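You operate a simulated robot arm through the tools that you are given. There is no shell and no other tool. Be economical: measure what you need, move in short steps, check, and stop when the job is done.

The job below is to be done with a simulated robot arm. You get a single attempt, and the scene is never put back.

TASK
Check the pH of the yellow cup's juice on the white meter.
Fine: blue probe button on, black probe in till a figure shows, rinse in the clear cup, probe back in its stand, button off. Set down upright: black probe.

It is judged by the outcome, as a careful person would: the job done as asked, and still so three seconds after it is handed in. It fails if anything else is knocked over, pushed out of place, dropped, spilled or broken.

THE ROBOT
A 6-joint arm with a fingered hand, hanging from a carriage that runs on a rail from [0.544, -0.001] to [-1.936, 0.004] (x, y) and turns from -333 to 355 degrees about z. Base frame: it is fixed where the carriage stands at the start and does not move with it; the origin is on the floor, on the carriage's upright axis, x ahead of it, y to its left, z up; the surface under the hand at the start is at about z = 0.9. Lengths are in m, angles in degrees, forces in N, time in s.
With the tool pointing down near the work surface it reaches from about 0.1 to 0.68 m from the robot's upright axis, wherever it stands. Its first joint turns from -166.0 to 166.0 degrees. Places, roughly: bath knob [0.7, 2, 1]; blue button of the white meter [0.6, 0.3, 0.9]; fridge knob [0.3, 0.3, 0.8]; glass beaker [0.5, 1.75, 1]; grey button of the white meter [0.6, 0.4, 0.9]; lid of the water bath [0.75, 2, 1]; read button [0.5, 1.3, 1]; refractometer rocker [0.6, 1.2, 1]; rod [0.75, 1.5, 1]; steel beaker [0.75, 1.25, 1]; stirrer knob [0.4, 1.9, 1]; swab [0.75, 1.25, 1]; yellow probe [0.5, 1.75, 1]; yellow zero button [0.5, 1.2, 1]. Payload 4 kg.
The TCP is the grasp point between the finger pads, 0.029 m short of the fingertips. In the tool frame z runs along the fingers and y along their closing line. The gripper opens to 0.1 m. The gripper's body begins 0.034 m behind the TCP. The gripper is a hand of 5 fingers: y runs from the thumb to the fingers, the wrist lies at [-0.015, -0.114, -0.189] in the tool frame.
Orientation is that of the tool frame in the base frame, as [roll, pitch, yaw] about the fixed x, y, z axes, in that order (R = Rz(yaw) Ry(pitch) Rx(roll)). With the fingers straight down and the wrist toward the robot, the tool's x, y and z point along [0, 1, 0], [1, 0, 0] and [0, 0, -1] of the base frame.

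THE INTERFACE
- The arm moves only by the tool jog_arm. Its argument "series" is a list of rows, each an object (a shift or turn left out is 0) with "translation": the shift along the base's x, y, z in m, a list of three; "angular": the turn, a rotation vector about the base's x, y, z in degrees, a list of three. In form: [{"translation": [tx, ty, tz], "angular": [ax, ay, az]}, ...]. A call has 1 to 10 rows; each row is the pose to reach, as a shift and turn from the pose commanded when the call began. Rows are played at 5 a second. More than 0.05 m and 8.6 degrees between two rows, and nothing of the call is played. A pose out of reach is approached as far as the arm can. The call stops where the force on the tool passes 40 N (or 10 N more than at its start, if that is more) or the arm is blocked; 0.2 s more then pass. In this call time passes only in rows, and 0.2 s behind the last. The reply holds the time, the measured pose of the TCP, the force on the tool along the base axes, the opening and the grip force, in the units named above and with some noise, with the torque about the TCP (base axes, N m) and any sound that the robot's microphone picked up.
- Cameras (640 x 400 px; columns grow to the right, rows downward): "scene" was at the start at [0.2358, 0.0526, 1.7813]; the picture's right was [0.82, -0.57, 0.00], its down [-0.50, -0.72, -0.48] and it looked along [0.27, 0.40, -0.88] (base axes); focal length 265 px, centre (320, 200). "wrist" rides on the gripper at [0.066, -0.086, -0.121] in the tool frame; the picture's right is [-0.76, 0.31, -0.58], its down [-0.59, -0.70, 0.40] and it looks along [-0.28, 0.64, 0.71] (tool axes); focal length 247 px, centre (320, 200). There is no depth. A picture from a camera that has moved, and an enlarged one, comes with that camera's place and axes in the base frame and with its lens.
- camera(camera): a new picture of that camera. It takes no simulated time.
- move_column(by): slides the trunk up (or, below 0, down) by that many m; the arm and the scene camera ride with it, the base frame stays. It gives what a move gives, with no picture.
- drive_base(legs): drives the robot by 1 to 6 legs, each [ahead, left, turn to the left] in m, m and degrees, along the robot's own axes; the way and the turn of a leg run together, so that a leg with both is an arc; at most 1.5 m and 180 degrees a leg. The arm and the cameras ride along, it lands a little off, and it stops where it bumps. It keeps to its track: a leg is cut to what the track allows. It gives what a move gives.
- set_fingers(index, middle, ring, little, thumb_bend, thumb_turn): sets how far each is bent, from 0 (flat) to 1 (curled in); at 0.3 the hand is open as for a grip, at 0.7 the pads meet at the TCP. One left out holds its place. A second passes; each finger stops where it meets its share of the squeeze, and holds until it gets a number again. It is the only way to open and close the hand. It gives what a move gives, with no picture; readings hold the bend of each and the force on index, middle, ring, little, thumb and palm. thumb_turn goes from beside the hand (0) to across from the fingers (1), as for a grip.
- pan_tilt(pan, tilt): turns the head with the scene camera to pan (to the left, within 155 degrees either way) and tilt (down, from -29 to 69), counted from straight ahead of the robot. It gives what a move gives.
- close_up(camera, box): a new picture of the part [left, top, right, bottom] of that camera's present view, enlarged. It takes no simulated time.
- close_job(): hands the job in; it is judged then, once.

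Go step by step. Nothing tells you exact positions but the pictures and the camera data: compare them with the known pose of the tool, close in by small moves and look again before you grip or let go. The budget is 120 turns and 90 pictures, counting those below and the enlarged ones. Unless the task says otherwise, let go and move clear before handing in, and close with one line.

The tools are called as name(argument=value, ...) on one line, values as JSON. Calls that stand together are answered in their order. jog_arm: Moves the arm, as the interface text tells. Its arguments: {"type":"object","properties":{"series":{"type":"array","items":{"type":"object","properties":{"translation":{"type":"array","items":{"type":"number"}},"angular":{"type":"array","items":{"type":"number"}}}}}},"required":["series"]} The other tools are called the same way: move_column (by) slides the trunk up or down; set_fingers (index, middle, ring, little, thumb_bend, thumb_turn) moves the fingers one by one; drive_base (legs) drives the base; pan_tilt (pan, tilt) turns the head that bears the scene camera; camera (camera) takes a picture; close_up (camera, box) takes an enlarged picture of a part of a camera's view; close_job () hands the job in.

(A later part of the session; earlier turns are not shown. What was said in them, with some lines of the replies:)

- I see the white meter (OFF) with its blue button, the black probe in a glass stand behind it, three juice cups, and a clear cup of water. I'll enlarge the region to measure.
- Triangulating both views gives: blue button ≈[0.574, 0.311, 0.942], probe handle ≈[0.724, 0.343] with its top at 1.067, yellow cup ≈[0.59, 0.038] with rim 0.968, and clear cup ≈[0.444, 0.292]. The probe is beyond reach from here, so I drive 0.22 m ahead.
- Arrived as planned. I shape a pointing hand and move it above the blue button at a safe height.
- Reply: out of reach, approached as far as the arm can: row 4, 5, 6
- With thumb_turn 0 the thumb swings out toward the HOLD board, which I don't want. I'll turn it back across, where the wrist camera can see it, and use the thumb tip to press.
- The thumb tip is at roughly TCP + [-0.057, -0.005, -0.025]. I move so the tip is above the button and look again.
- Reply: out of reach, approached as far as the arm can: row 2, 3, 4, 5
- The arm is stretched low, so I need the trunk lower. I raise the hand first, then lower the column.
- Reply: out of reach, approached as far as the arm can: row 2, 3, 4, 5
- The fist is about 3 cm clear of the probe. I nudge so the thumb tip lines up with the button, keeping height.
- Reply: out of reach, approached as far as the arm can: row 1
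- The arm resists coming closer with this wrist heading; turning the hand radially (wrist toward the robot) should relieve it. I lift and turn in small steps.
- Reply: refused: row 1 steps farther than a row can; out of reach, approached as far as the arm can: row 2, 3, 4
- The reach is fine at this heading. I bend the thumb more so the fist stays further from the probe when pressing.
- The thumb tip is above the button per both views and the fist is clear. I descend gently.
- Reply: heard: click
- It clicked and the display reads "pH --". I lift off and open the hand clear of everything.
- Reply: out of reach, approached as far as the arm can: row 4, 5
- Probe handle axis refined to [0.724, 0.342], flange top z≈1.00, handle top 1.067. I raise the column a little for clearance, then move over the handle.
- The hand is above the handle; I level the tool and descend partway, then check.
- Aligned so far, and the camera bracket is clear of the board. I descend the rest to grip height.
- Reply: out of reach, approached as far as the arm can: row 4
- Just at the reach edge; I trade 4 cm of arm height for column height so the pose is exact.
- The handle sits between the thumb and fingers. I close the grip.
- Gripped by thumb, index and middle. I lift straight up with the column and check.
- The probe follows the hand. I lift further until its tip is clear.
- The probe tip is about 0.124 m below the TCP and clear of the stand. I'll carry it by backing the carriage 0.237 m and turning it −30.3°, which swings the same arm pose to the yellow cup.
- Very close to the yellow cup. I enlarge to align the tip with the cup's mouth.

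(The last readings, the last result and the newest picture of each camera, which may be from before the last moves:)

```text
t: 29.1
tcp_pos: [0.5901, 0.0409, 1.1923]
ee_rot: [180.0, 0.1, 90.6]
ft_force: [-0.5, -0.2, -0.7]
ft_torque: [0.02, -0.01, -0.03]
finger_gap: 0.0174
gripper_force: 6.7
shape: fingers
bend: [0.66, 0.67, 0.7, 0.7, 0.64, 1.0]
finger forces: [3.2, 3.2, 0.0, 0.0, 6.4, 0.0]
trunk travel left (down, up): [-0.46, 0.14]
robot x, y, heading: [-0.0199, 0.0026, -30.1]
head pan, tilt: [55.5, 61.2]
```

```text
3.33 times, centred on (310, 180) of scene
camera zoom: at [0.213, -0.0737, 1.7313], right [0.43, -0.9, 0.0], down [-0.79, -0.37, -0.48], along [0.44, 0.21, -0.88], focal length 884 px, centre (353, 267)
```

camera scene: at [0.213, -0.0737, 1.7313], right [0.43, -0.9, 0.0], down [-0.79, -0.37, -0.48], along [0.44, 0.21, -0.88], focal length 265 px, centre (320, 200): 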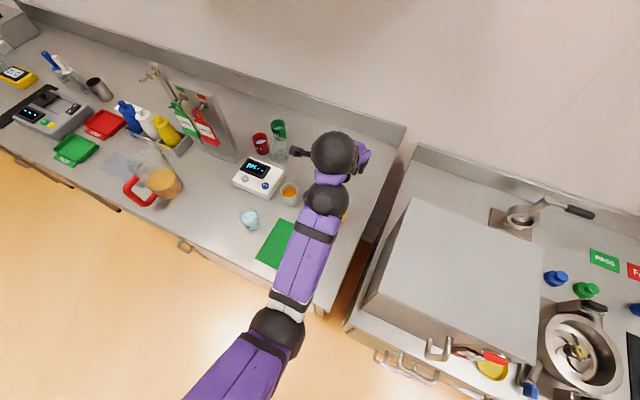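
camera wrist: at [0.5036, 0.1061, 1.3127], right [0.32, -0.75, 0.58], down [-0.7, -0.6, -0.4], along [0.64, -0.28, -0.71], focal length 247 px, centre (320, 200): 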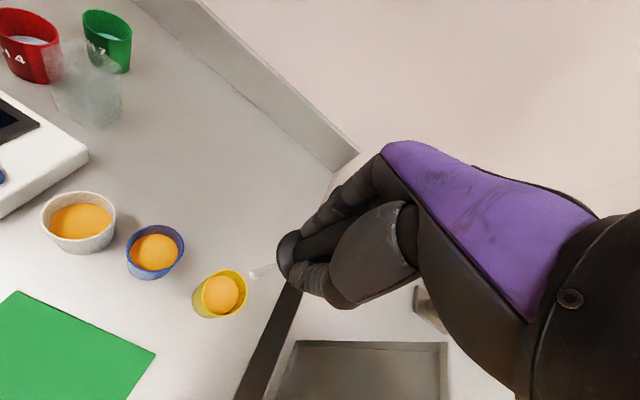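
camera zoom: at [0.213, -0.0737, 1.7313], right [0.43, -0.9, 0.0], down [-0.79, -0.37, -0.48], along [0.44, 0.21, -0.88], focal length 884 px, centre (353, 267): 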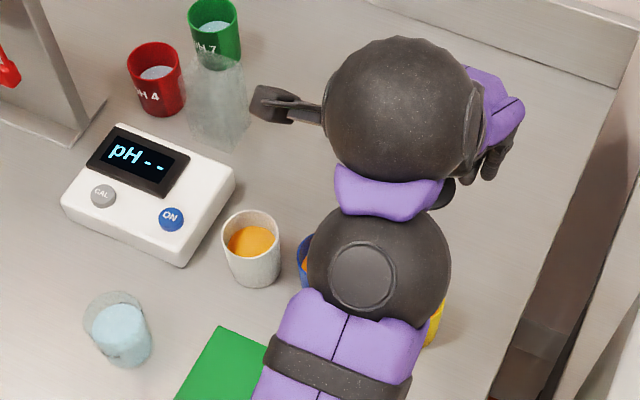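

The tip should shift [-0.003, -0.005] to be centred over the cup; juice surface is near z 0.947. I correct and lower to just above the rim.

jog_arm(series=[{"translation": [-0.003, -0.005, 0]}])

move_column(by=-0.085)

close_up(camera="wrist", box=[170, 220, 330, 340])

```text
t: 29.4
tcp_pos: [0.5886, 0.0368, 1.1928]
ee_rot: [179.9, 0.1, 90.7]
ft_force: [0.3, 0.7, -0.2]
ft_torque: [-0.03, -0.01, 0.0]
finger_gap: 0.0172
gripper_force: 6.3
shape: fingers
bend: [0.66, 0.67, 0.7, 0.7, 0.64, 1.0]
finger forces: [3.4, 3.2, 0.0, 0.0, 6.3, 0.1]
trunk travel left (down, up): [-0.46, 0.14]
robot x, y, heading: [-0.0186, -0.0008, -30.1]
head pan, tilt: [55.5, 61.2]
```

```text
t: 30.7
tcp_pos: [0.5874, 0.0352, 1.1072]
ee_rot: [-180.0, 0.2, 90.6]
ft_force: [0.2, 0.0, -0.4]
ft_torque: [0.0, 0.0, 0.02]
finger_gap: 0.0172
gripper_force: 6.5
shape: fingers
bend: [0.66, 0.67, 0.7, 0.7, 0.64, 1.0]
finger forces: [3.5, 3.2, 0.0, 0.0, 6.4, 0.0]
trunk travel left (down, up): [-0.375, 0.225]
robot x, y, heading: [-0.0162, -0.0015, -30.0]
head pan, tilt: [55.5, 61.2]
```

```text
3.33 times, centred on (250, 280) of wrist
camera zoom: at [0.5007, 0.1012, 1.2277], right [0.32, -0.75, 0.58], down [-0.7, -0.6, -0.4], along [0.64, -0.28, -0.71], focal length 823 px, centre (553, -67)
```

zoom: 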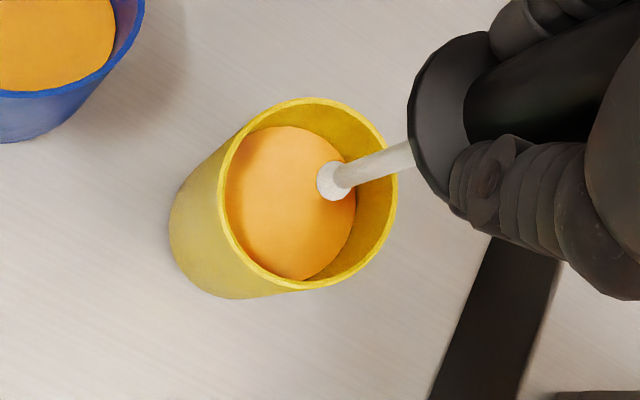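

Tip centred over the mouth. I lower it into the juice.

move_column(by=-0.055)

close_up(camera="wrist", box=[170, 220, 330, 340])

close_up(camera="scene", box=[210, 110, 390, 230])

```text
t: 31.6
tcp_pos: [0.5881, 0.0367, 1.0511]
ee_rot: [-180.0, 0.1, 90.6]
ft_force: [0.7, 0.9, -0.7]
ft_torque: [0.01, -0.04, 0.01]
finger_gap: 0.0171
gripper_force: 6.5
shape: fingers
bend: [0.66, 0.67, 0.7, 0.7, 0.64, 1.0]
finger forces: [3.4, 3.2, 0.1, 0.0, 6.3, 0.0]
trunk travel left (down, up): [-0.32, 0.28]
robot x, y, heading: [-0.0164, -0.0005, -30.2]
head pan, tilt: [55.5, 61.2]
```

```text
3.33 times, centred on (250, 280) of wrist
camera zoom: at [0.5008, 0.1012, 1.1727], right [0.32, -0.75, 0.58], down [-0.7, -0.6, -0.4], along [0.64, -0.28, -0.71], focal length 823 px, centre (553, -67)
```

zoom: 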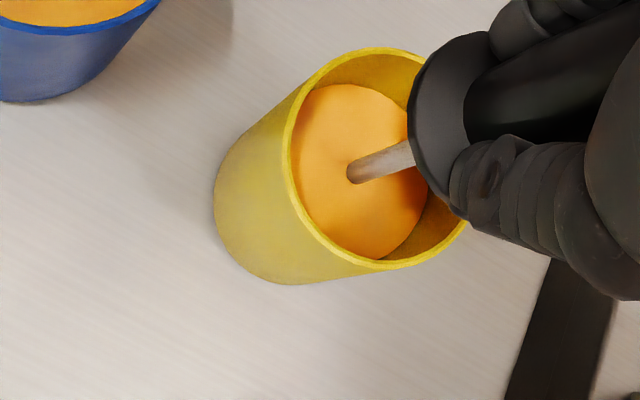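

```text
3.33 times, centred on (300, 170) of scene
camera zoom: at [0.2131, -0.0737, 1.5913], right [0.43, -0.9, 0.0], down [-0.79, -0.37, -0.48], along [0.44, 0.21, -0.88], focal length 884 px, centre (387, 300)
```

zoom: 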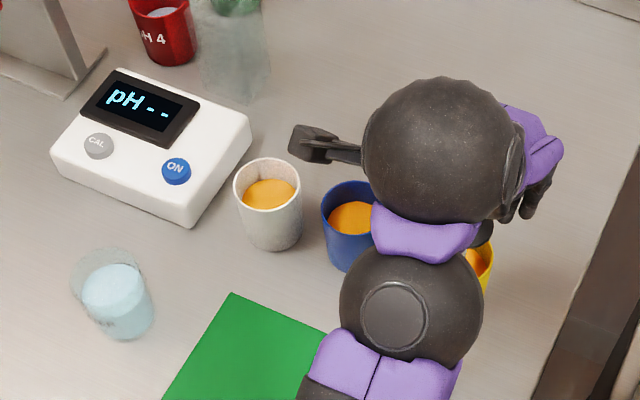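

The tip is immersed; I wait a couple of seconds for the reading to settle.

jog_arm(series=[{}, {}, {}, {}, {}, {}, {}, {}, {}, {}])

close_up(camera="scene", box=[210, 110, 300, 170])

```text
t: 33.8
tcp_pos: [0.5865, 0.0368, 1.053]
ee_rot: [-180.0, 0.1, 90.6]
ft_force: [-0.6, 0.0, -0.3]
ft_torque: [-0.01, -0.02, -0.02]
finger_gap: 0.0172
gripper_force: 6.1
shape: fingers
bend: [0.66, 0.67, 0.7, 0.7, 0.64, 1.0]
finger forces: [3.4, 3.3, 0.0, 0.0, 6.4, 0.0]
trunk travel left (down, up): [-0.32, 0.28]
robot x, y, heading: [-0.0179, 0.0016, -30.2]
head pan, tilt: [55.5, 61.2]
```

```text
6.67 times, centred on (255, 140) of scene
camera zoom: at [0.213, -0.0737, 1.5913], right [0.43, -0.9, 0.0], down [-0.79, -0.37, -0.48], along [0.44, 0.21, -0.88], focal length 1768 px, centre (753, 600)
```

zoom: 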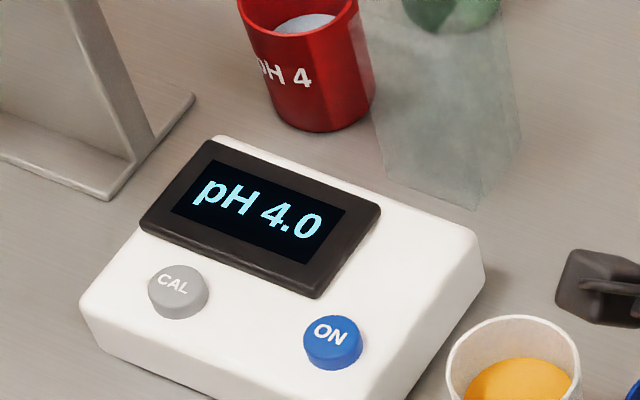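

The meter reads pH 4.0. I raise the probe, pause to let drips fall, then swing to the clear rinse cup.

move_column(by=0.14)

drive_base(legs=[[0, 0, 12.4], [0, 0, 12.5]])

drive_base(legs=[[-0.0722, -0.0067, 0]])

camera(camera="wrist")

camera(camera="scene")

```text
t: 35.5
tcp_pos: [0.5883, 0.0357, 1.192]
ee_rot: [-179.9, 0.2, 90.6]
ft_force: [-0.1, 0.0, -1.2]
ft_torque: [0.0, 0.02, 0.0]
finger_gap: 0.0173
gripper_force: 5.8
shape: fingers
bend: [0.66, 0.67, 0.7, 0.7, 0.64, 1.0]
finger forces: [3.3, 3.2, 0.0, 0.1, 6.4, 0.0]
trunk travel left (down, up): [-0.46, 0.14]
robot x, y, heading: [-0.0166, -0.0012, -30.3]
head pan, tilt: [55.5, 61.2]
```

```text
t: 37.5
tcp_pos: [0.5157, 0.2879, 1.1917]
ee_rot: [179.9, 0.1, 115.4]
ft_force: [-0.1, 0.2, -0.8]
ft_torque: [-0.04, 0.0, 0.0]
finger_gap: 0.0167
gripper_force: 6.0
shape: fingers
bend: [0.66, 0.67, 0.7, 0.7, 0.64, 1.0]
finger forces: [3.4, 3.2, 0.0, 0.0, 6.3, 0.0]
trunk travel left (down, up): [-0.46, 0.14]
robot x, y, heading: [-0.0173, 0.0007, -5.4]
head pan, tilt: [55.5, 61.2]
```

```text
t: 38.5
tcp_pos: [0.4435, 0.2869, 1.1924]
ee_rot: [-180.0, 0.1, 115.4]
ft_force: [-0.8, -0.4, -0.3]
ft_torque: [0.02, 0.0, -0.01]
finger_gap: 0.0171
gripper_force: 6.7
shape: fingers
bend: [0.66, 0.67, 0.7, 0.7, 0.64, 1.0]
finger forces: [3.4, 3.1, 0.1, 0.0, 6.3, 0.1]
trunk travel left (down, up): [-0.46, 0.14]
robot x, y, heading: [-0.0882, -0.0004, -5.3]
head pan, tilt: [55.5, 61.2]
```

```text
48 pictures are left
camera wrist: at [0.3381, 0.31, 1.3127], right [0.6, -0.55, 0.58], down [-0.38, -0.84, -0.4], along [0.7, 0.02, -0.71], focal length 247 px, centre (320, 200)
```

wrist: 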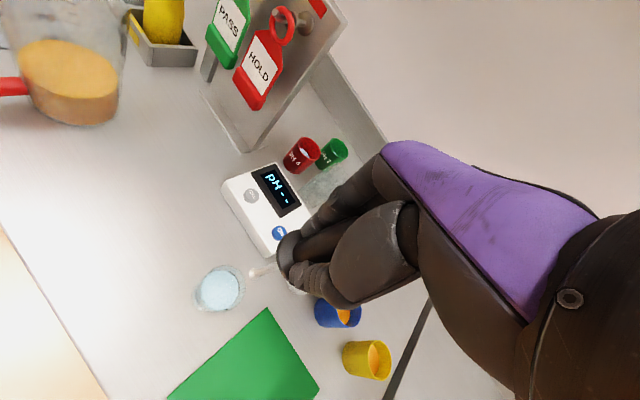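

```text
47 pictures are left
camera scene: at [0.1499, 0.0308, 1.7313], right [0.77, -0.64, 0.0], down [-0.56, -0.67, -0.48], along [0.31, 0.37, -0.88], focal length 265 px, centre (320, 200)
```

scene: 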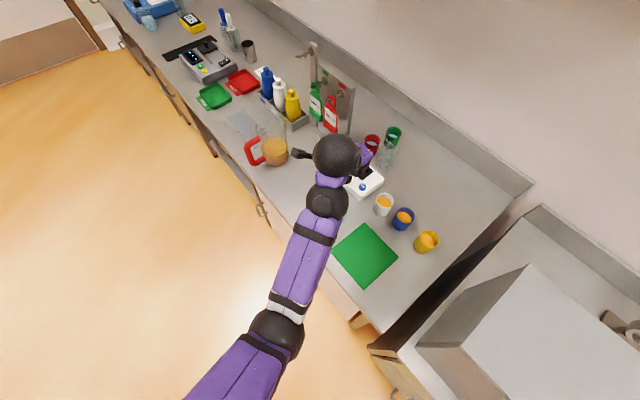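

close_up(camera="wrist", box=[170, 220, 330, 340])

```text
3.33 times, centred on (250, 280) of wrist
camera zoom: at [0.3381, 0.31, 1.3127], right [0.6, -0.55, 0.58], down [-0.38, -0.84, -0.4], along [0.7, 0.02, -0.71], focal length 823 px, centre (553, -67)
```

zoom: 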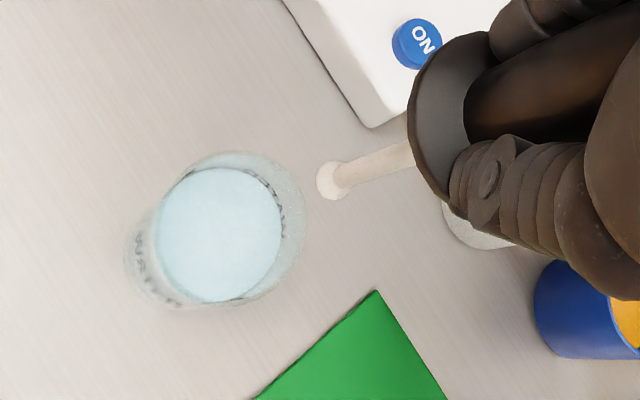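

The tip is within 2 mm of the clear cup's centre. I lower to just above it, check, then dip.

move_column(by=-0.085)

close_up(camera="wrist", box=[170, 220, 330, 340])

```text
t: 39.7
tcp_pos: [0.4436, 0.2877, 1.1078]
ee_rot: [-179.9, 0.2, 115.5]
ft_force: [-0.6, 0.0, -0.5]
ft_torque: [0.01, 0.02, 0.03]
finger_gap: 0.0168
gripper_force: 6.1
shape: fingers
bend: [0.66, 0.67, 0.7, 0.7, 0.64, 1.0]
finger forces: [3.4, 3.1, 0.0, 0.1, 6.3, 0.0]
trunk travel left (down, up): [-0.375, 0.225]
robot x, y, heading: [-0.0886, -0.0001, -5.1]
head pan, tilt: [55.5, 61.2]
```

```text
3.33 times, centred on (250, 280) of wrist
camera zoom: at [0.338, 0.3101, 1.2277], right [0.6, -0.55, 0.58], down [-0.38, -0.84, -0.4], along [0.7, 0.02, -0.71], focal length 823 px, centre (553, -67)
```

zoom: 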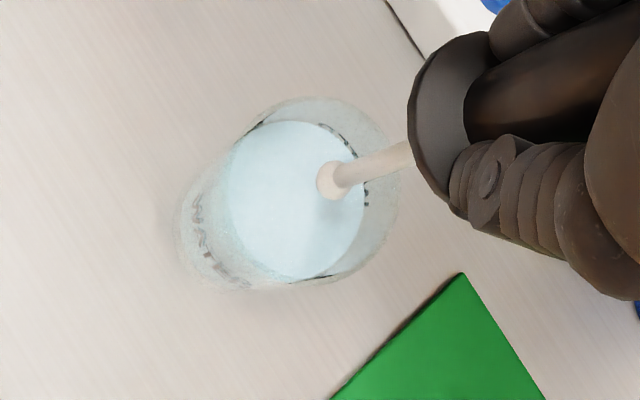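

Same alignment as in the yellow cup. I dip, raise a little and dip again to rinse.

move_column(by=-0.057)

jog_arm(series=[{"translation": [0.003, 0, 0]}, {"translation": [-0.003, 0, 0]}, {"translation": [0.003, 0, 0]}, {"translation": [-0.003, 0, 0]}, {"translation": [0.003, 0, 0]}, {"translation": [-0.003, 0, 0]}, {"translation": [0, 0, 0]}, {}, {}, {}])

camera(camera="wrist")

```text
t: 40.7
tcp_pos: [0.4441, 0.2876, 1.0516]
ee_rot: [179.9, 0.1, 115.6]
ft_force: [0.2, -0.4, -0.6]
ft_torque: [-0.02, -0.01, 0.0]
finger_gap: 0.017
gripper_force: 6.2
shape: fingers
bend: [0.66, 0.67, 0.7, 0.7, 0.64, 1.0]
finger forces: [3.3, 3.1, 0.0, 0.0, 6.2, 0.0]
trunk travel left (down, up): [-0.318, 0.282]
robot x, y, heading: [-0.0915, 0.001, -5.4]
head pan, tilt: [55.5, 61.2]
```

```text
t: 42.9
tcp_pos: [0.4439, 0.2879, 1.0496]
ee_rot: [179.9, 0.0, 115.4]
ft_force: [0.2, 0.0, 0.0]
ft_torque: [0.01, 0.02, 0.01]
finger_gap: 0.0175
gripper_force: 6.9
shape: fingers
bend: [0.66, 0.67, 0.7, 0.7, 0.64, 1.0]
finger forces: [3.4, 3.1, 0.0, 0.0, 6.3, 0.1]
trunk travel left (down, up): [-0.318, 0.282]
robot x, y, heading: [-0.0885, -0.0024, -5.4]
head pan, tilt: [55.5, 61.2]
```

```text
44 pictures are left
camera wrist: at [0.3378, 0.31, 1.1704], right [0.6, -0.55, 0.58], down [-0.38, -0.84, -0.4], along [0.7, 0.02, -0.71], focal length 247 px, centre (320, 200)
```

wrist: 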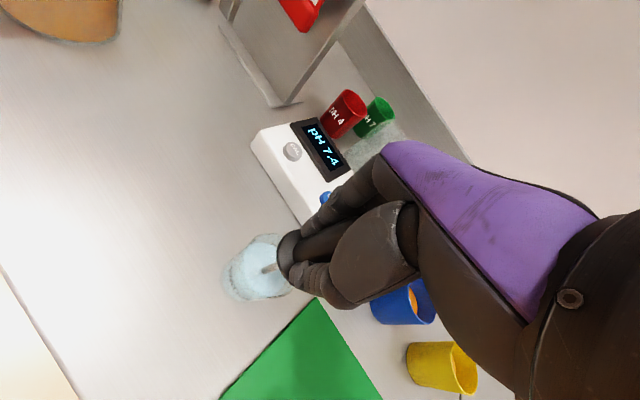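

The meter read 7.4 in the water, so it is rinsed. I raise and carry the probe back over its stand.

move_column(by=0.142)

drive_base(legs=[[0, 0, 5.9]])

drive_base(legs=[[0.313, -0.003, 0]])

camera(camera="wrist")

close_up(camera="wrist", box=[170, 220, 330, 340])

```text
t: 44.6
tcp_pos: [0.4438, 0.2874, 1.1924]
ee_rot: [-179.9, 0.1, 115.5]
ft_force: [0.9, -0.3, 0.3]
ft_torque: [0.0, 0.02, 0.03]
finger_gap: 0.0174
gripper_force: 6.1
shape: fingers
bend: [0.66, 0.67, 0.7, 0.7, 0.64, 1.0]
finger forces: [3.5, 3.3, 0.1, 0.0, 6.3, 0.0]
trunk travel left (down, up): [-0.46, 0.14]
robot x, y, heading: [-0.0905, -0.0005, -5.2]
head pan, tilt: [55.5, 61.2]
```

```text
t: 45.5
tcp_pos: [0.4109, 0.3394, 1.1918]
ee_rot: [180.0, 0.1, 121.4]
ft_force: [-0.2, 0.2, 0.6]
ft_torque: [-0.02, -0.03, -0.01]
finger_gap: 0.0173
gripper_force: 6.5
shape: fingers
bend: [0.66, 0.67, 0.7, 0.7, 0.64, 1.0]
finger forces: [3.3, 3.1, 0.0, 0.0, 6.1, 0.0]
trunk travel left (down, up): [-0.46, 0.14]
robot x, y, heading: [-0.089, 0.002, 0.5]
head pan, tilt: [55.5, 61.2]
```

```text
t: 47.6
tcp_pos: [0.7263, 0.3397, 1.1931]
ee_rot: [-179.9, 0.1, 121.2]
ft_force: [-0.5, -0.6, -0.3]
ft_torque: [0.01, 0.01, 0.02]
finger_gap: 0.0172
gripper_force: 6.9
shape: fingers
bend: [0.66, 0.67, 0.7, 0.7, 0.64, 1.0]
finger forces: [3.4, 3.0, 0.0, 0.1, 6.3, 0.0]
trunk travel left (down, up): [-0.46, 0.14]
robot x, y, heading: [0.2238, 0.0004, 0.5]
head pan, tilt: [55.5, 61.2]
```

```text
43 pictures are left
camera wrist: at [0.6188, 0.351, 1.3123], right [0.66, -0.49, 0.58], down [-0.29, -0.87, -0.4], along [0.7, 0.09, -0.71], focal length 247 px, centre (320, 200)
```

wrist: 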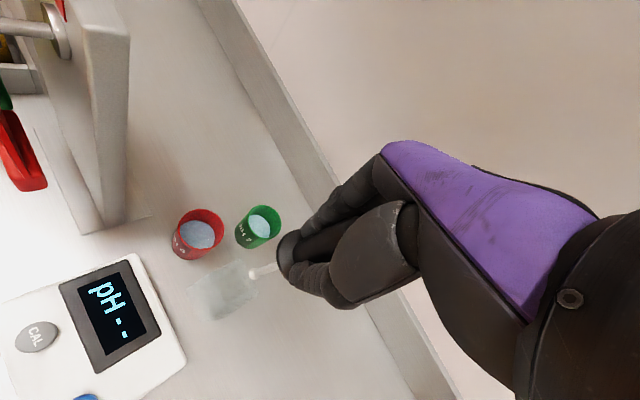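

```text
3.33 times, centred on (250, 280) of wrist
camera zoom: at [0.6188, 0.351, 1.3123], right [0.66, -0.49, 0.58], down [-0.29, -0.87, -0.4], along [0.7, 0.09, -0.71], focal length 823 px, centre (553, -67)
```

zoom: 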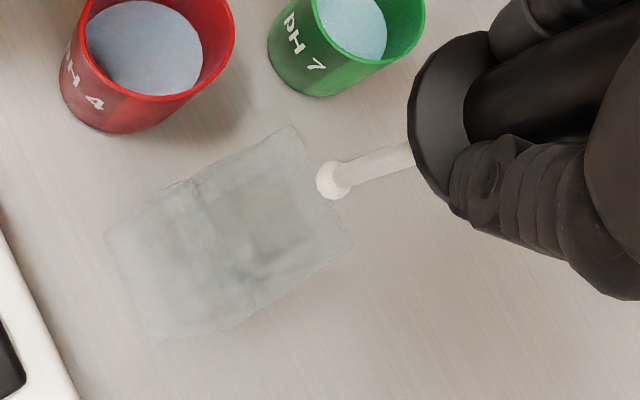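

Comparing with the pick-up pose, I need a shift of about [-0.002, +0.0014]. I correct and lower to just above the stand.

jog_arm(series=[{"translation": [-0.0022, 0.0014, 0], "angular": [0, 0, -0.4]}])

move_column(by=-0.055)

close_up(camera="wrist", box=[200, 220, 320, 300])

close_up(camera="scene", box=[290, 120, 410, 200])

```text
t: 48.0
tcp_pos: [0.7233, 0.341, 1.1915]
ee_rot: [-180.0, 0.0, 120.9]
ft_force: [-0.7, -0.1, 0.8]
ft_torque: [0.01, 0.01, -0.03]
finger_gap: 0.017
gripper_force: 6.3
shape: fingers
bend: [0.66, 0.67, 0.7, 0.7, 0.64, 1.0]
finger forces: [3.4, 3.1, 0.0, 0.0, 6.3, 0.0]
trunk travel left (down, up): [-0.46, 0.14]
robot x, y, heading: [0.2225, 0.0006, 0.5]
head pan, tilt: [55.5, 61.2]
```

```text
t: 49.0
tcp_pos: [0.7238, 0.3404, 1.1365]
ee_rot: [-180.0, 0.2, 120.9]
ft_force: [0.5, -0.5, -1.0]
ft_torque: [0.0, -0.01, 0.0]
finger_gap: 0.0171
gripper_force: 6.0
shape: fingers
bend: [0.66, 0.67, 0.7, 0.7, 0.64, 1.0]
finger forces: [3.4, 3.1, 0.0, 0.1, 6.2, 0.0]
trunk travel left (down, up): [-0.405, 0.195]
robot x, y, heading: [0.2258, -0.0008, 0.5]
head pan, tilt: [55.5, 61.2]
```

```text
5.00 times, centred on (260, 260) of wrist
camera zoom: at [0.6168, 0.3531, 1.2573], right [0.65, -0.49, 0.58], down [-0.3, -0.87, -0.4], along [0.7, 0.09, -0.71], focal length 1235 px, centre (620, -100)
```

zoom: 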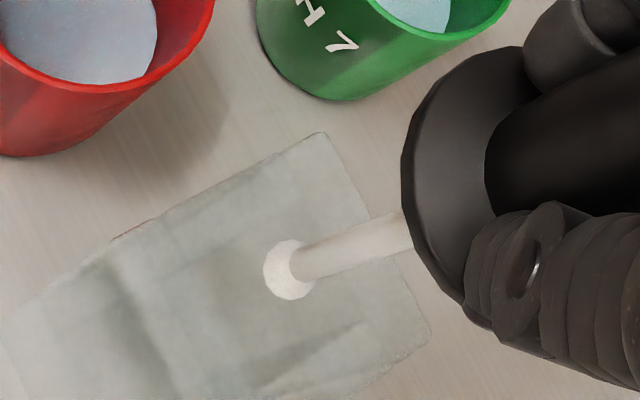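

```text
5.00 times, centred on (350, 160) of scene
camera zoom: at [0.46, 0.0543, 1.6763], right [0.83, -0.56, 0.0], down [-0.49, -0.73, -0.48], along [0.27, 0.4, -0.88], focal length 1326 px, centre (170, 400)
```

zoom: 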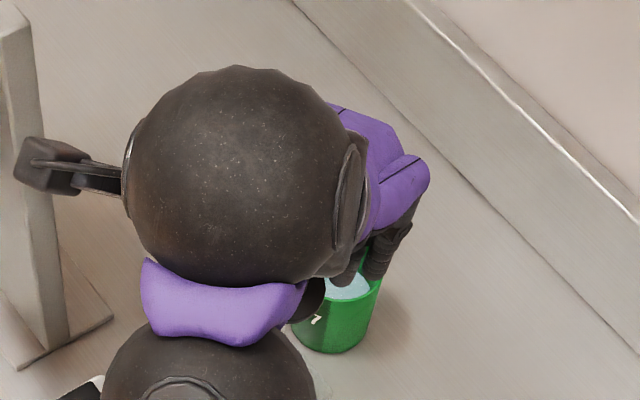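

Camera pose now matches the pick-up pose within 0.3 mm. I lower partway, checking force.

move_column(by=-0.05)

camera(camera="wrist")

```text
t: 49.9
tcp_pos: [0.7223, 0.3401, 1.0874]
ee_rot: [179.9, 0.0, 121.0]
ft_force: [-0.7, -0.6, -0.8]
ft_torque: [0.03, 0.04, 0.01]
finger_gap: 0.0168
gripper_force: 6.4
shape: fingers
bend: [0.66, 0.67, 0.7, 0.7, 0.64, 1.0]
finger forces: [3.4, 3.1, 0.0, 0.1, 6.2, 0.1]
trunk travel left (down, up): [-0.355, 0.245]
robot x, y, heading: [0.2251, 0.0018, 0.7]
head pan, tilt: [55.5, 61.2]
```

```text
39 pictures are left
camera wrist: at [0.6168, 0.3531, 1.2073], right [0.65, -0.49, 0.58], down [-0.3, -0.87, -0.4], along [0.7, 0.09, -0.71], focal length 247 px, centre (320, 200)
```

wrist: 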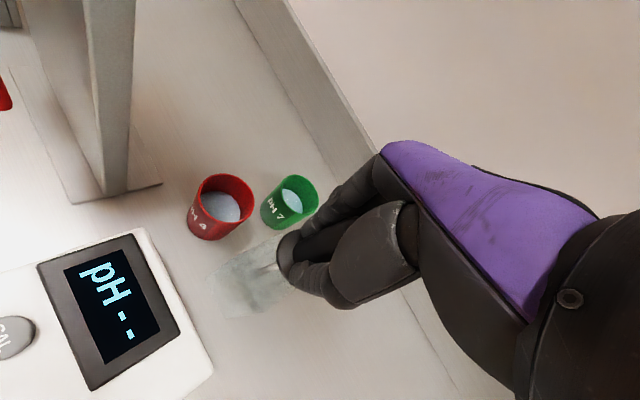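

No contact force; the tip is inside. I lower the remaining 4.4 cm.

move_column(by=-0.044)

close_up(camera="wrist", box=[220, 140, 460, 380])

```text
t: 50.8
tcp_pos: [0.725, 0.3401, 1.0426]
ee_rot: [-179.9, 0.1, 120.9]
ft_force: [-1.1, 0.0, -0.7]
ft_torque: [0.0, 0.0, -0.04]
finger_gap: 0.0171
gripper_force: 6.5
shape: fingers
bend: [0.66, 0.67, 0.7, 0.7, 0.65, 1.0]
finger forces: [3.4, 3.3, 0.0, 0.0, 6.4, 0.1]
trunk travel left (down, up): [-0.311, 0.289]
robot x, y, heading: [0.2274, -0.0006, 0.5]
head pan, tilt: [55.5, 61.2]
```

```text
1.67 times, centred on (340, 260) of wrist
camera zoom: at [0.6168, 0.353, 1.1633], right [0.65, -0.49, 0.58], down [-0.3, -0.87, -0.4], along [0.7, 0.08, -0.71], focal length 412 px, centre (287, 100)
```

zoom: 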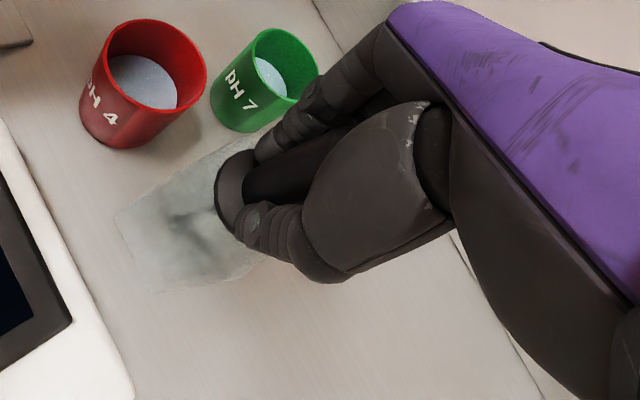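

The probe is seated at the original height (within 0.6 mm). I release it.

set_fingers(index=0.3, middle=0.3, ring=0.3, little=0.3, thumb_bend=0.3)

close_up(camera="wrist", box=[220, 140, 460, 380])

```text
t: 51.8
tcp_pos: [0.7245, 0.3412, 1.0426]
ee_rot: [-179.9, 0.2, 120.9]
ft_force: [-0.2, -0.3, -0.2]
ft_torque: [-0.01, -0.02, 0.0]
finger_gap: 0.0986
gripper_force: 0.1
shape: fingers
bend: [0.3, 0.3, 0.3, 0.3, 0.3, 0.98]
finger forces: [0.0, 0.0, 0.0, 0.0, 0.1, 0.1]
trunk travel left (down, up): [-0.311, 0.289]
robot x, y, heading: [0.2255, 0.0013, 0.5]
head pan, tilt: [55.5, 61.2]
```

```text
1.67 times, centred on (340, 260) of wrist
camera zoom: at [0.6168, 0.3531, 1.1633], right [0.65, -0.49, 0.58], down [-0.3, -0.87, -0.4], along [0.7, 0.09, -0.71], focal length 412 px, centre (287, 100)
```

zoom: 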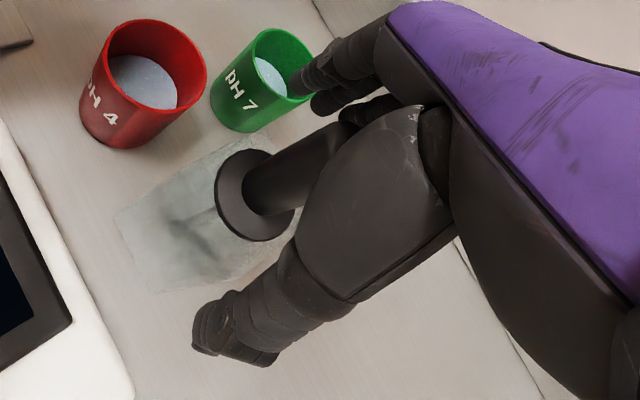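

The probe stands as it did at first. I lift clear, back the carriage so the hand is over the meter, and form the pressing hand.

move_column(by=0.15)

drive_base(legs=[[-0.1185, 0, 0]])

set_fingers(index=1, middle=1, ring=1, little=1, thumb_bend=0.5, thumb_turn=1)

jog_arm(series=[{"translation": [0, -0.01, 0]}])

camera(camera="wrist")

camera(camera="scene")

```text
t: 53.5
tcp_pos: [0.7242, 0.3409, 1.1928]
ee_rot: [-180.0, 0.2, 120.9]
ft_force: [-0.2, 0.1, -0.3]
ft_torque: [0.01, -0.01, -0.01]
finger_gap: 0.0982
gripper_force: 0.0
shape: fingers
bend: [0.3, 0.3, 0.3, 0.3, 0.3, 0.98]
finger forces: [0.0, 0.0, 0.0, 0.0, 0.0, 0.0]
trunk travel left (down, up): [-0.461, 0.139]
robot x, y, heading: [0.229, 0.0012, 0.4]
head pan, tilt: [55.5, 61.2]
```

```text
t: 54.7
tcp_pos: [0.6077, 0.3409, 1.1927]
ee_rot: [-180.0, 0.0, 120.8]
ft_force: [-0.5, -0.1, -0.2]
ft_torque: [0.0, -0.02, -0.03]
finger_gap: 0.0984
gripper_force: 0.0
shape: fingers
bend: [0.3, 0.3, 0.3, 0.3, 0.3, 0.98]
finger forces: [0.0, 0.1, 0.0, 0.0, 0.0, 0.1]
trunk travel left (down, up): [-0.461, 0.139]
robot x, y, heading: [0.1068, 0.0012, 0.5]
head pan, tilt: [55.5, 61.2]
```

```text
t: 55.7
tcp_pos: [0.6063, 0.3415, 1.1922]
ee_rot: [179.9, 0.1, 121.0]
ft_force: [0.6, 0.3, 0.4]
ft_torque: [-0.02, 0.0, 0.0]
finger_gap: 0.0397
gripper_force: 0.0
shape: fingers
bend: [1.0, 1.0, 1.0, 1.0, 0.5, 1.0]
finger forces: [0.0, 0.0, 0.0, 0.0, 0.0, 0.1]
trunk travel left (down, up): [-0.461, 0.139]
robot x, y, heading: [0.1081, 0.0005, 0.5]
head pan, tilt: [55.5, 61.2]
```

```text
t: 56.1
tcp_pos: [0.6077, 0.3287, 1.1943]
ee_rot: [-179.9, 0.0, 120.9]
ft_force: [0.3, 0.6, 0.6]
ft_torque: [0.02, 0.02, -0.03]
finger_gap: 0.0398
gripper_force: 0.0
shape: fingers
bend: [1.0, 1.0, 1.0, 1.0, 0.5, 1.0]
finger forces: [0.1, 0.0, 0.0, 0.0, 0.0, 0.0]
trunk travel left (down, up): [-0.461, 0.139]
robot x, y, heading: [0.1113, -0.0001, 0.2]
head pan, tilt: [55.5, 61.2]
```

```text
36 pictures are left
camera wrist: at [0.4997, 0.3428, 1.3136], right [0.65, -0.49, 0.58], down [-0.3, -0.87, -0.4], along [0.7, 0.08, -0.71], focal length 247 px, centre (320, 200)
```

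wrist: 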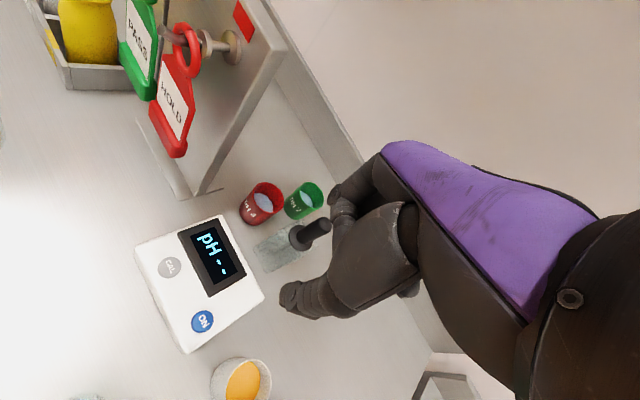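

```text
35 pictures are left
camera scene: at [0.3426, 0.0545, 1.7323], right [0.83, -0.56, 0.0], down [-0.49, -0.73, -0.48], along [0.27, 0.4, -0.88], focal length 265 px, centre (320, 200)
```

scene: 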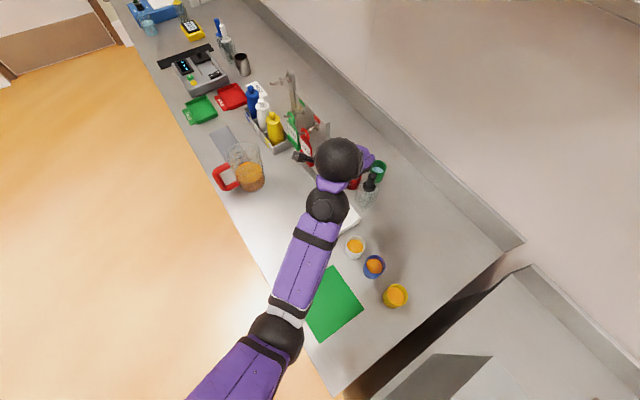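

Alignment closely matches the earlier press pose. I lower with the column to just above the button.

move_column(by=-0.187)

jog_arm(series=[{"translation": [-0.0015, 0.0005, 0]}])

camera(camera="wrist")

close_up(camera="scene", box=[270, 130, 430, 230])

```text
t: 58.2
tcp_pos: [0.6088, 0.3298, 1.0059]
ee_rot: [-180.0, 0.0, 120.9]
ft_force: [0.2, -0.3, -0.3]
ft_torque: [0.0, -0.03, 0.01]
finger_gap: 0.04
gripper_force: 0.0
shape: fingers
bend: [1.0, 1.0, 1.0, 1.0, 0.5, 1.0]
finger forces: [0.1, 0.0, 0.0, 0.0, 0.0, 0.1]
trunk travel left (down, up): [-0.274, 0.326]
robot x, y, heading: [0.1098, -0.0035, 0.8]
head pan, tilt: [55.5, 61.2]
```

```text
t: 58.6
tcp_pos: [0.6054, 0.3299, 1.0067]
ee_rot: [-180.0, 0.1, 120.9]
ft_force: [-0.3, 0.7, 0.3]
ft_torque: [-0.03, -0.02, 0.02]
finger_gap: 0.04
gripper_force: 0.0
shape: fingers
bend: [1.0, 1.0, 1.0, 1.0, 0.5, 1.0]
finger forces: [0.0, 0.0, 0.0, 0.1, 0.0, 0.0]
trunk travel left (down, up): [-0.274, 0.326]
robot x, y, heading: [0.1072, -0.0006, 0.5]
head pan, tilt: [55.5, 61.2]
```

```text
34 pictures are left
camera wrist: at [0.498, 0.3433, 1.1264], right [0.65, -0.49, 0.58], down [-0.3, -0.87, -0.4], along [0.7, 0.08, -0.71], focal length 247 px, centre (320, 200)
```

wrist: 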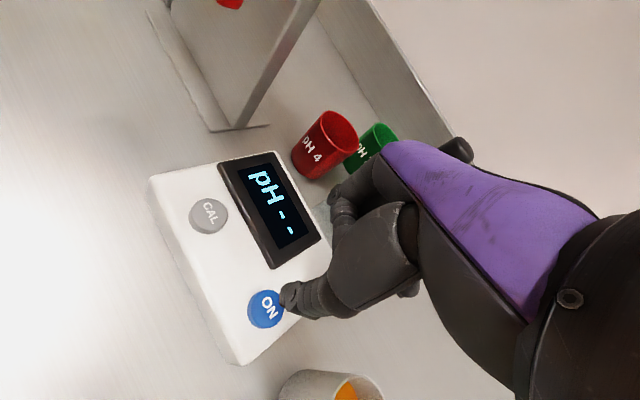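

```text
4.00 times, centred on (350, 180) of scene
camera zoom: at [0.3426, 0.0545, 1.5453], right [0.83, -0.56, 0.0], down [-0.49, -0.73, -0.48], along [0.27, 0.4, -0.88], focal length 1061 px, centre (200, 280)
```

zoom: 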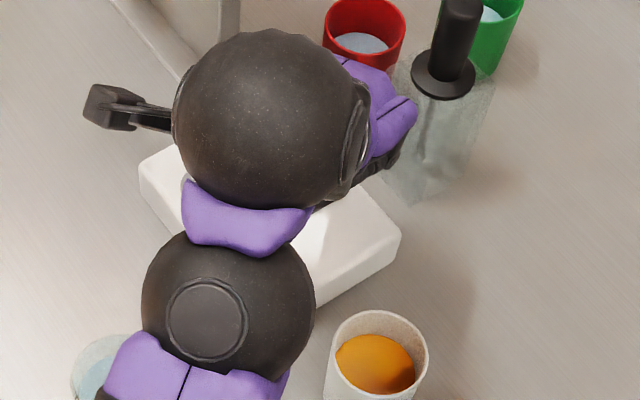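

This matches the earlier pre-press view. I press as before.

jog_arm(series=[{"translation": [0, 0, -0.01]}, {"translation": [0, 0, -0.02]}, {"translation": [0, 0, -0.026]}, {"translation": [0, 0, -0.03]}])

camera(camera="wrist")

```text
t: 59.6
tcp_pos: [0.6072, 0.3311, 0.9791]
ee_rot: [179.8, 0.1, 120.9]
ft_force: [-0.9, 1.3, 12.2]
ft_torque: [-0.23, 0.4, -0.02]
finger_gap: 0.0402
gripper_force: 5.6
shape: fingers
bend: [1.0, 1.0, 1.0, 1.0, 0.5, 1.0]
finger forces: [0.0, 0.1, 0.1, 0.0, 11.4, 0.1]
trunk travel left (down, up): [-0.274, 0.326]
robot x, y, heading: [0.1078, 0.0002, 0.5]
head pan, tilt: [55.5, 61.2]
heard: click
```

```text
32 pictures are left
camera wrist: at [0.4987, 0.3441, 1.0979], right [0.65, -0.49, 0.58], down [-0.3, -0.87, -0.4], along [0.7, 0.09, -0.71], focal length 247 px, centre (320, 200)
```

wrist: 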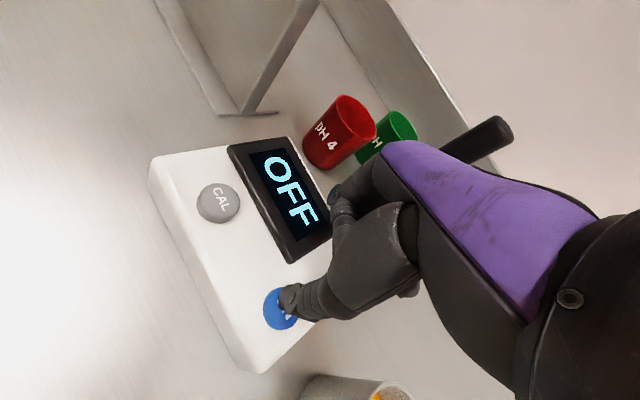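

It clicked and the display shows OFF. I raise straight up and back away, then take a last look.

move_column(by=0.22)

drive_base(legs=[[-0.25, 0, 0]])

camera(camera="scene")

close_up(camera="wrist", box=[160, 100, 440, 380])

```text
t: 61.9
tcp_pos: [0.6063, 0.3305, 1.1956]
ee_rot: [-179.9, 0.1, 120.9]
ft_force: [0.1, 0.1, -0.1]
ft_torque: [-0.02, 0.0, -0.01]
finger_gap: 0.0398
gripper_force: 0.0
shape: fingers
bend: [1.0, 1.0, 1.0, 1.0, 0.5, 1.0]
finger forces: [0.0, 0.1, 0.0, 0.1, 0.0, 0.1]
trunk travel left (down, up): [-0.494, 0.106]
robot x, y, heading: [0.1085, -0.0013, 0.6]
head pan, tilt: [55.5, 61.2]
```

```text
t: 63.7
tcp_pos: [0.3574, 0.3303, 1.1964]
ee_rot: [-180.0, 0.1, 120.9]
ft_force: [-0.3, -0.2, -1.1]
ft_torque: [-0.03, -0.02, 0.0]
finger_gap: 0.0396
gripper_force: 0.1
shape: fingers
bend: [1.0, 1.0, 1.0, 1.0, 0.5, 1.0]
finger forces: [0.0, 0.1, 0.1, 0.0, 0.0, 0.1]
trunk travel left (down, up): [-0.494, 0.106]
robot x, y, heading: [-0.1405, -0.0015, 0.5]
head pan, tilt: [55.5, 61.2]
```

```text
31 pictures are left
camera scene: at [0.0948, 0.0544, 1.7653], right [0.83, -0.56, 0.0], down [-0.49, -0.73, -0.48], along [0.27, 0.4, -0.88], focal length 265 px, centre (320, 200)
```

scene: 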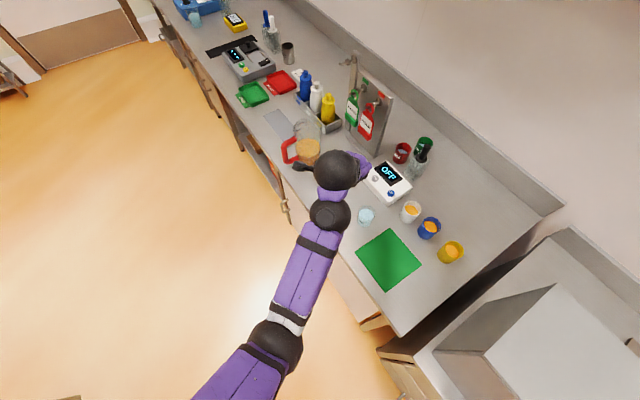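

```text
1.43 times, centred on (300, 240) of wrist
camera zoom: at [0.2508, 0.3431, 1.3164], right [0.65, -0.49, 0.58], down [-0.3, -0.87, -0.4], along [0.7, 0.08, -0.71], focal length 353 px, centre (349, 143)
```

zoom: 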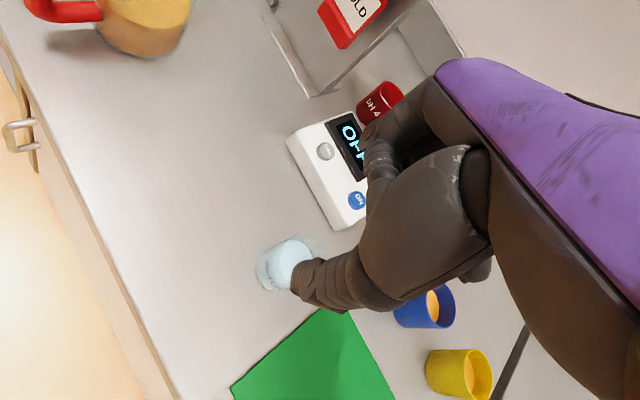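

Everything stands in place: the meter is off, the probe is upright in its stand, and the hand is clear. I hand in the job.

close_job()

```text
The job is handed in.
```

The yellow cup's juice read pH 4.0 on the white meter; the probe was rinsed in the clear cup and is back upright in its stand, and the meter is off.
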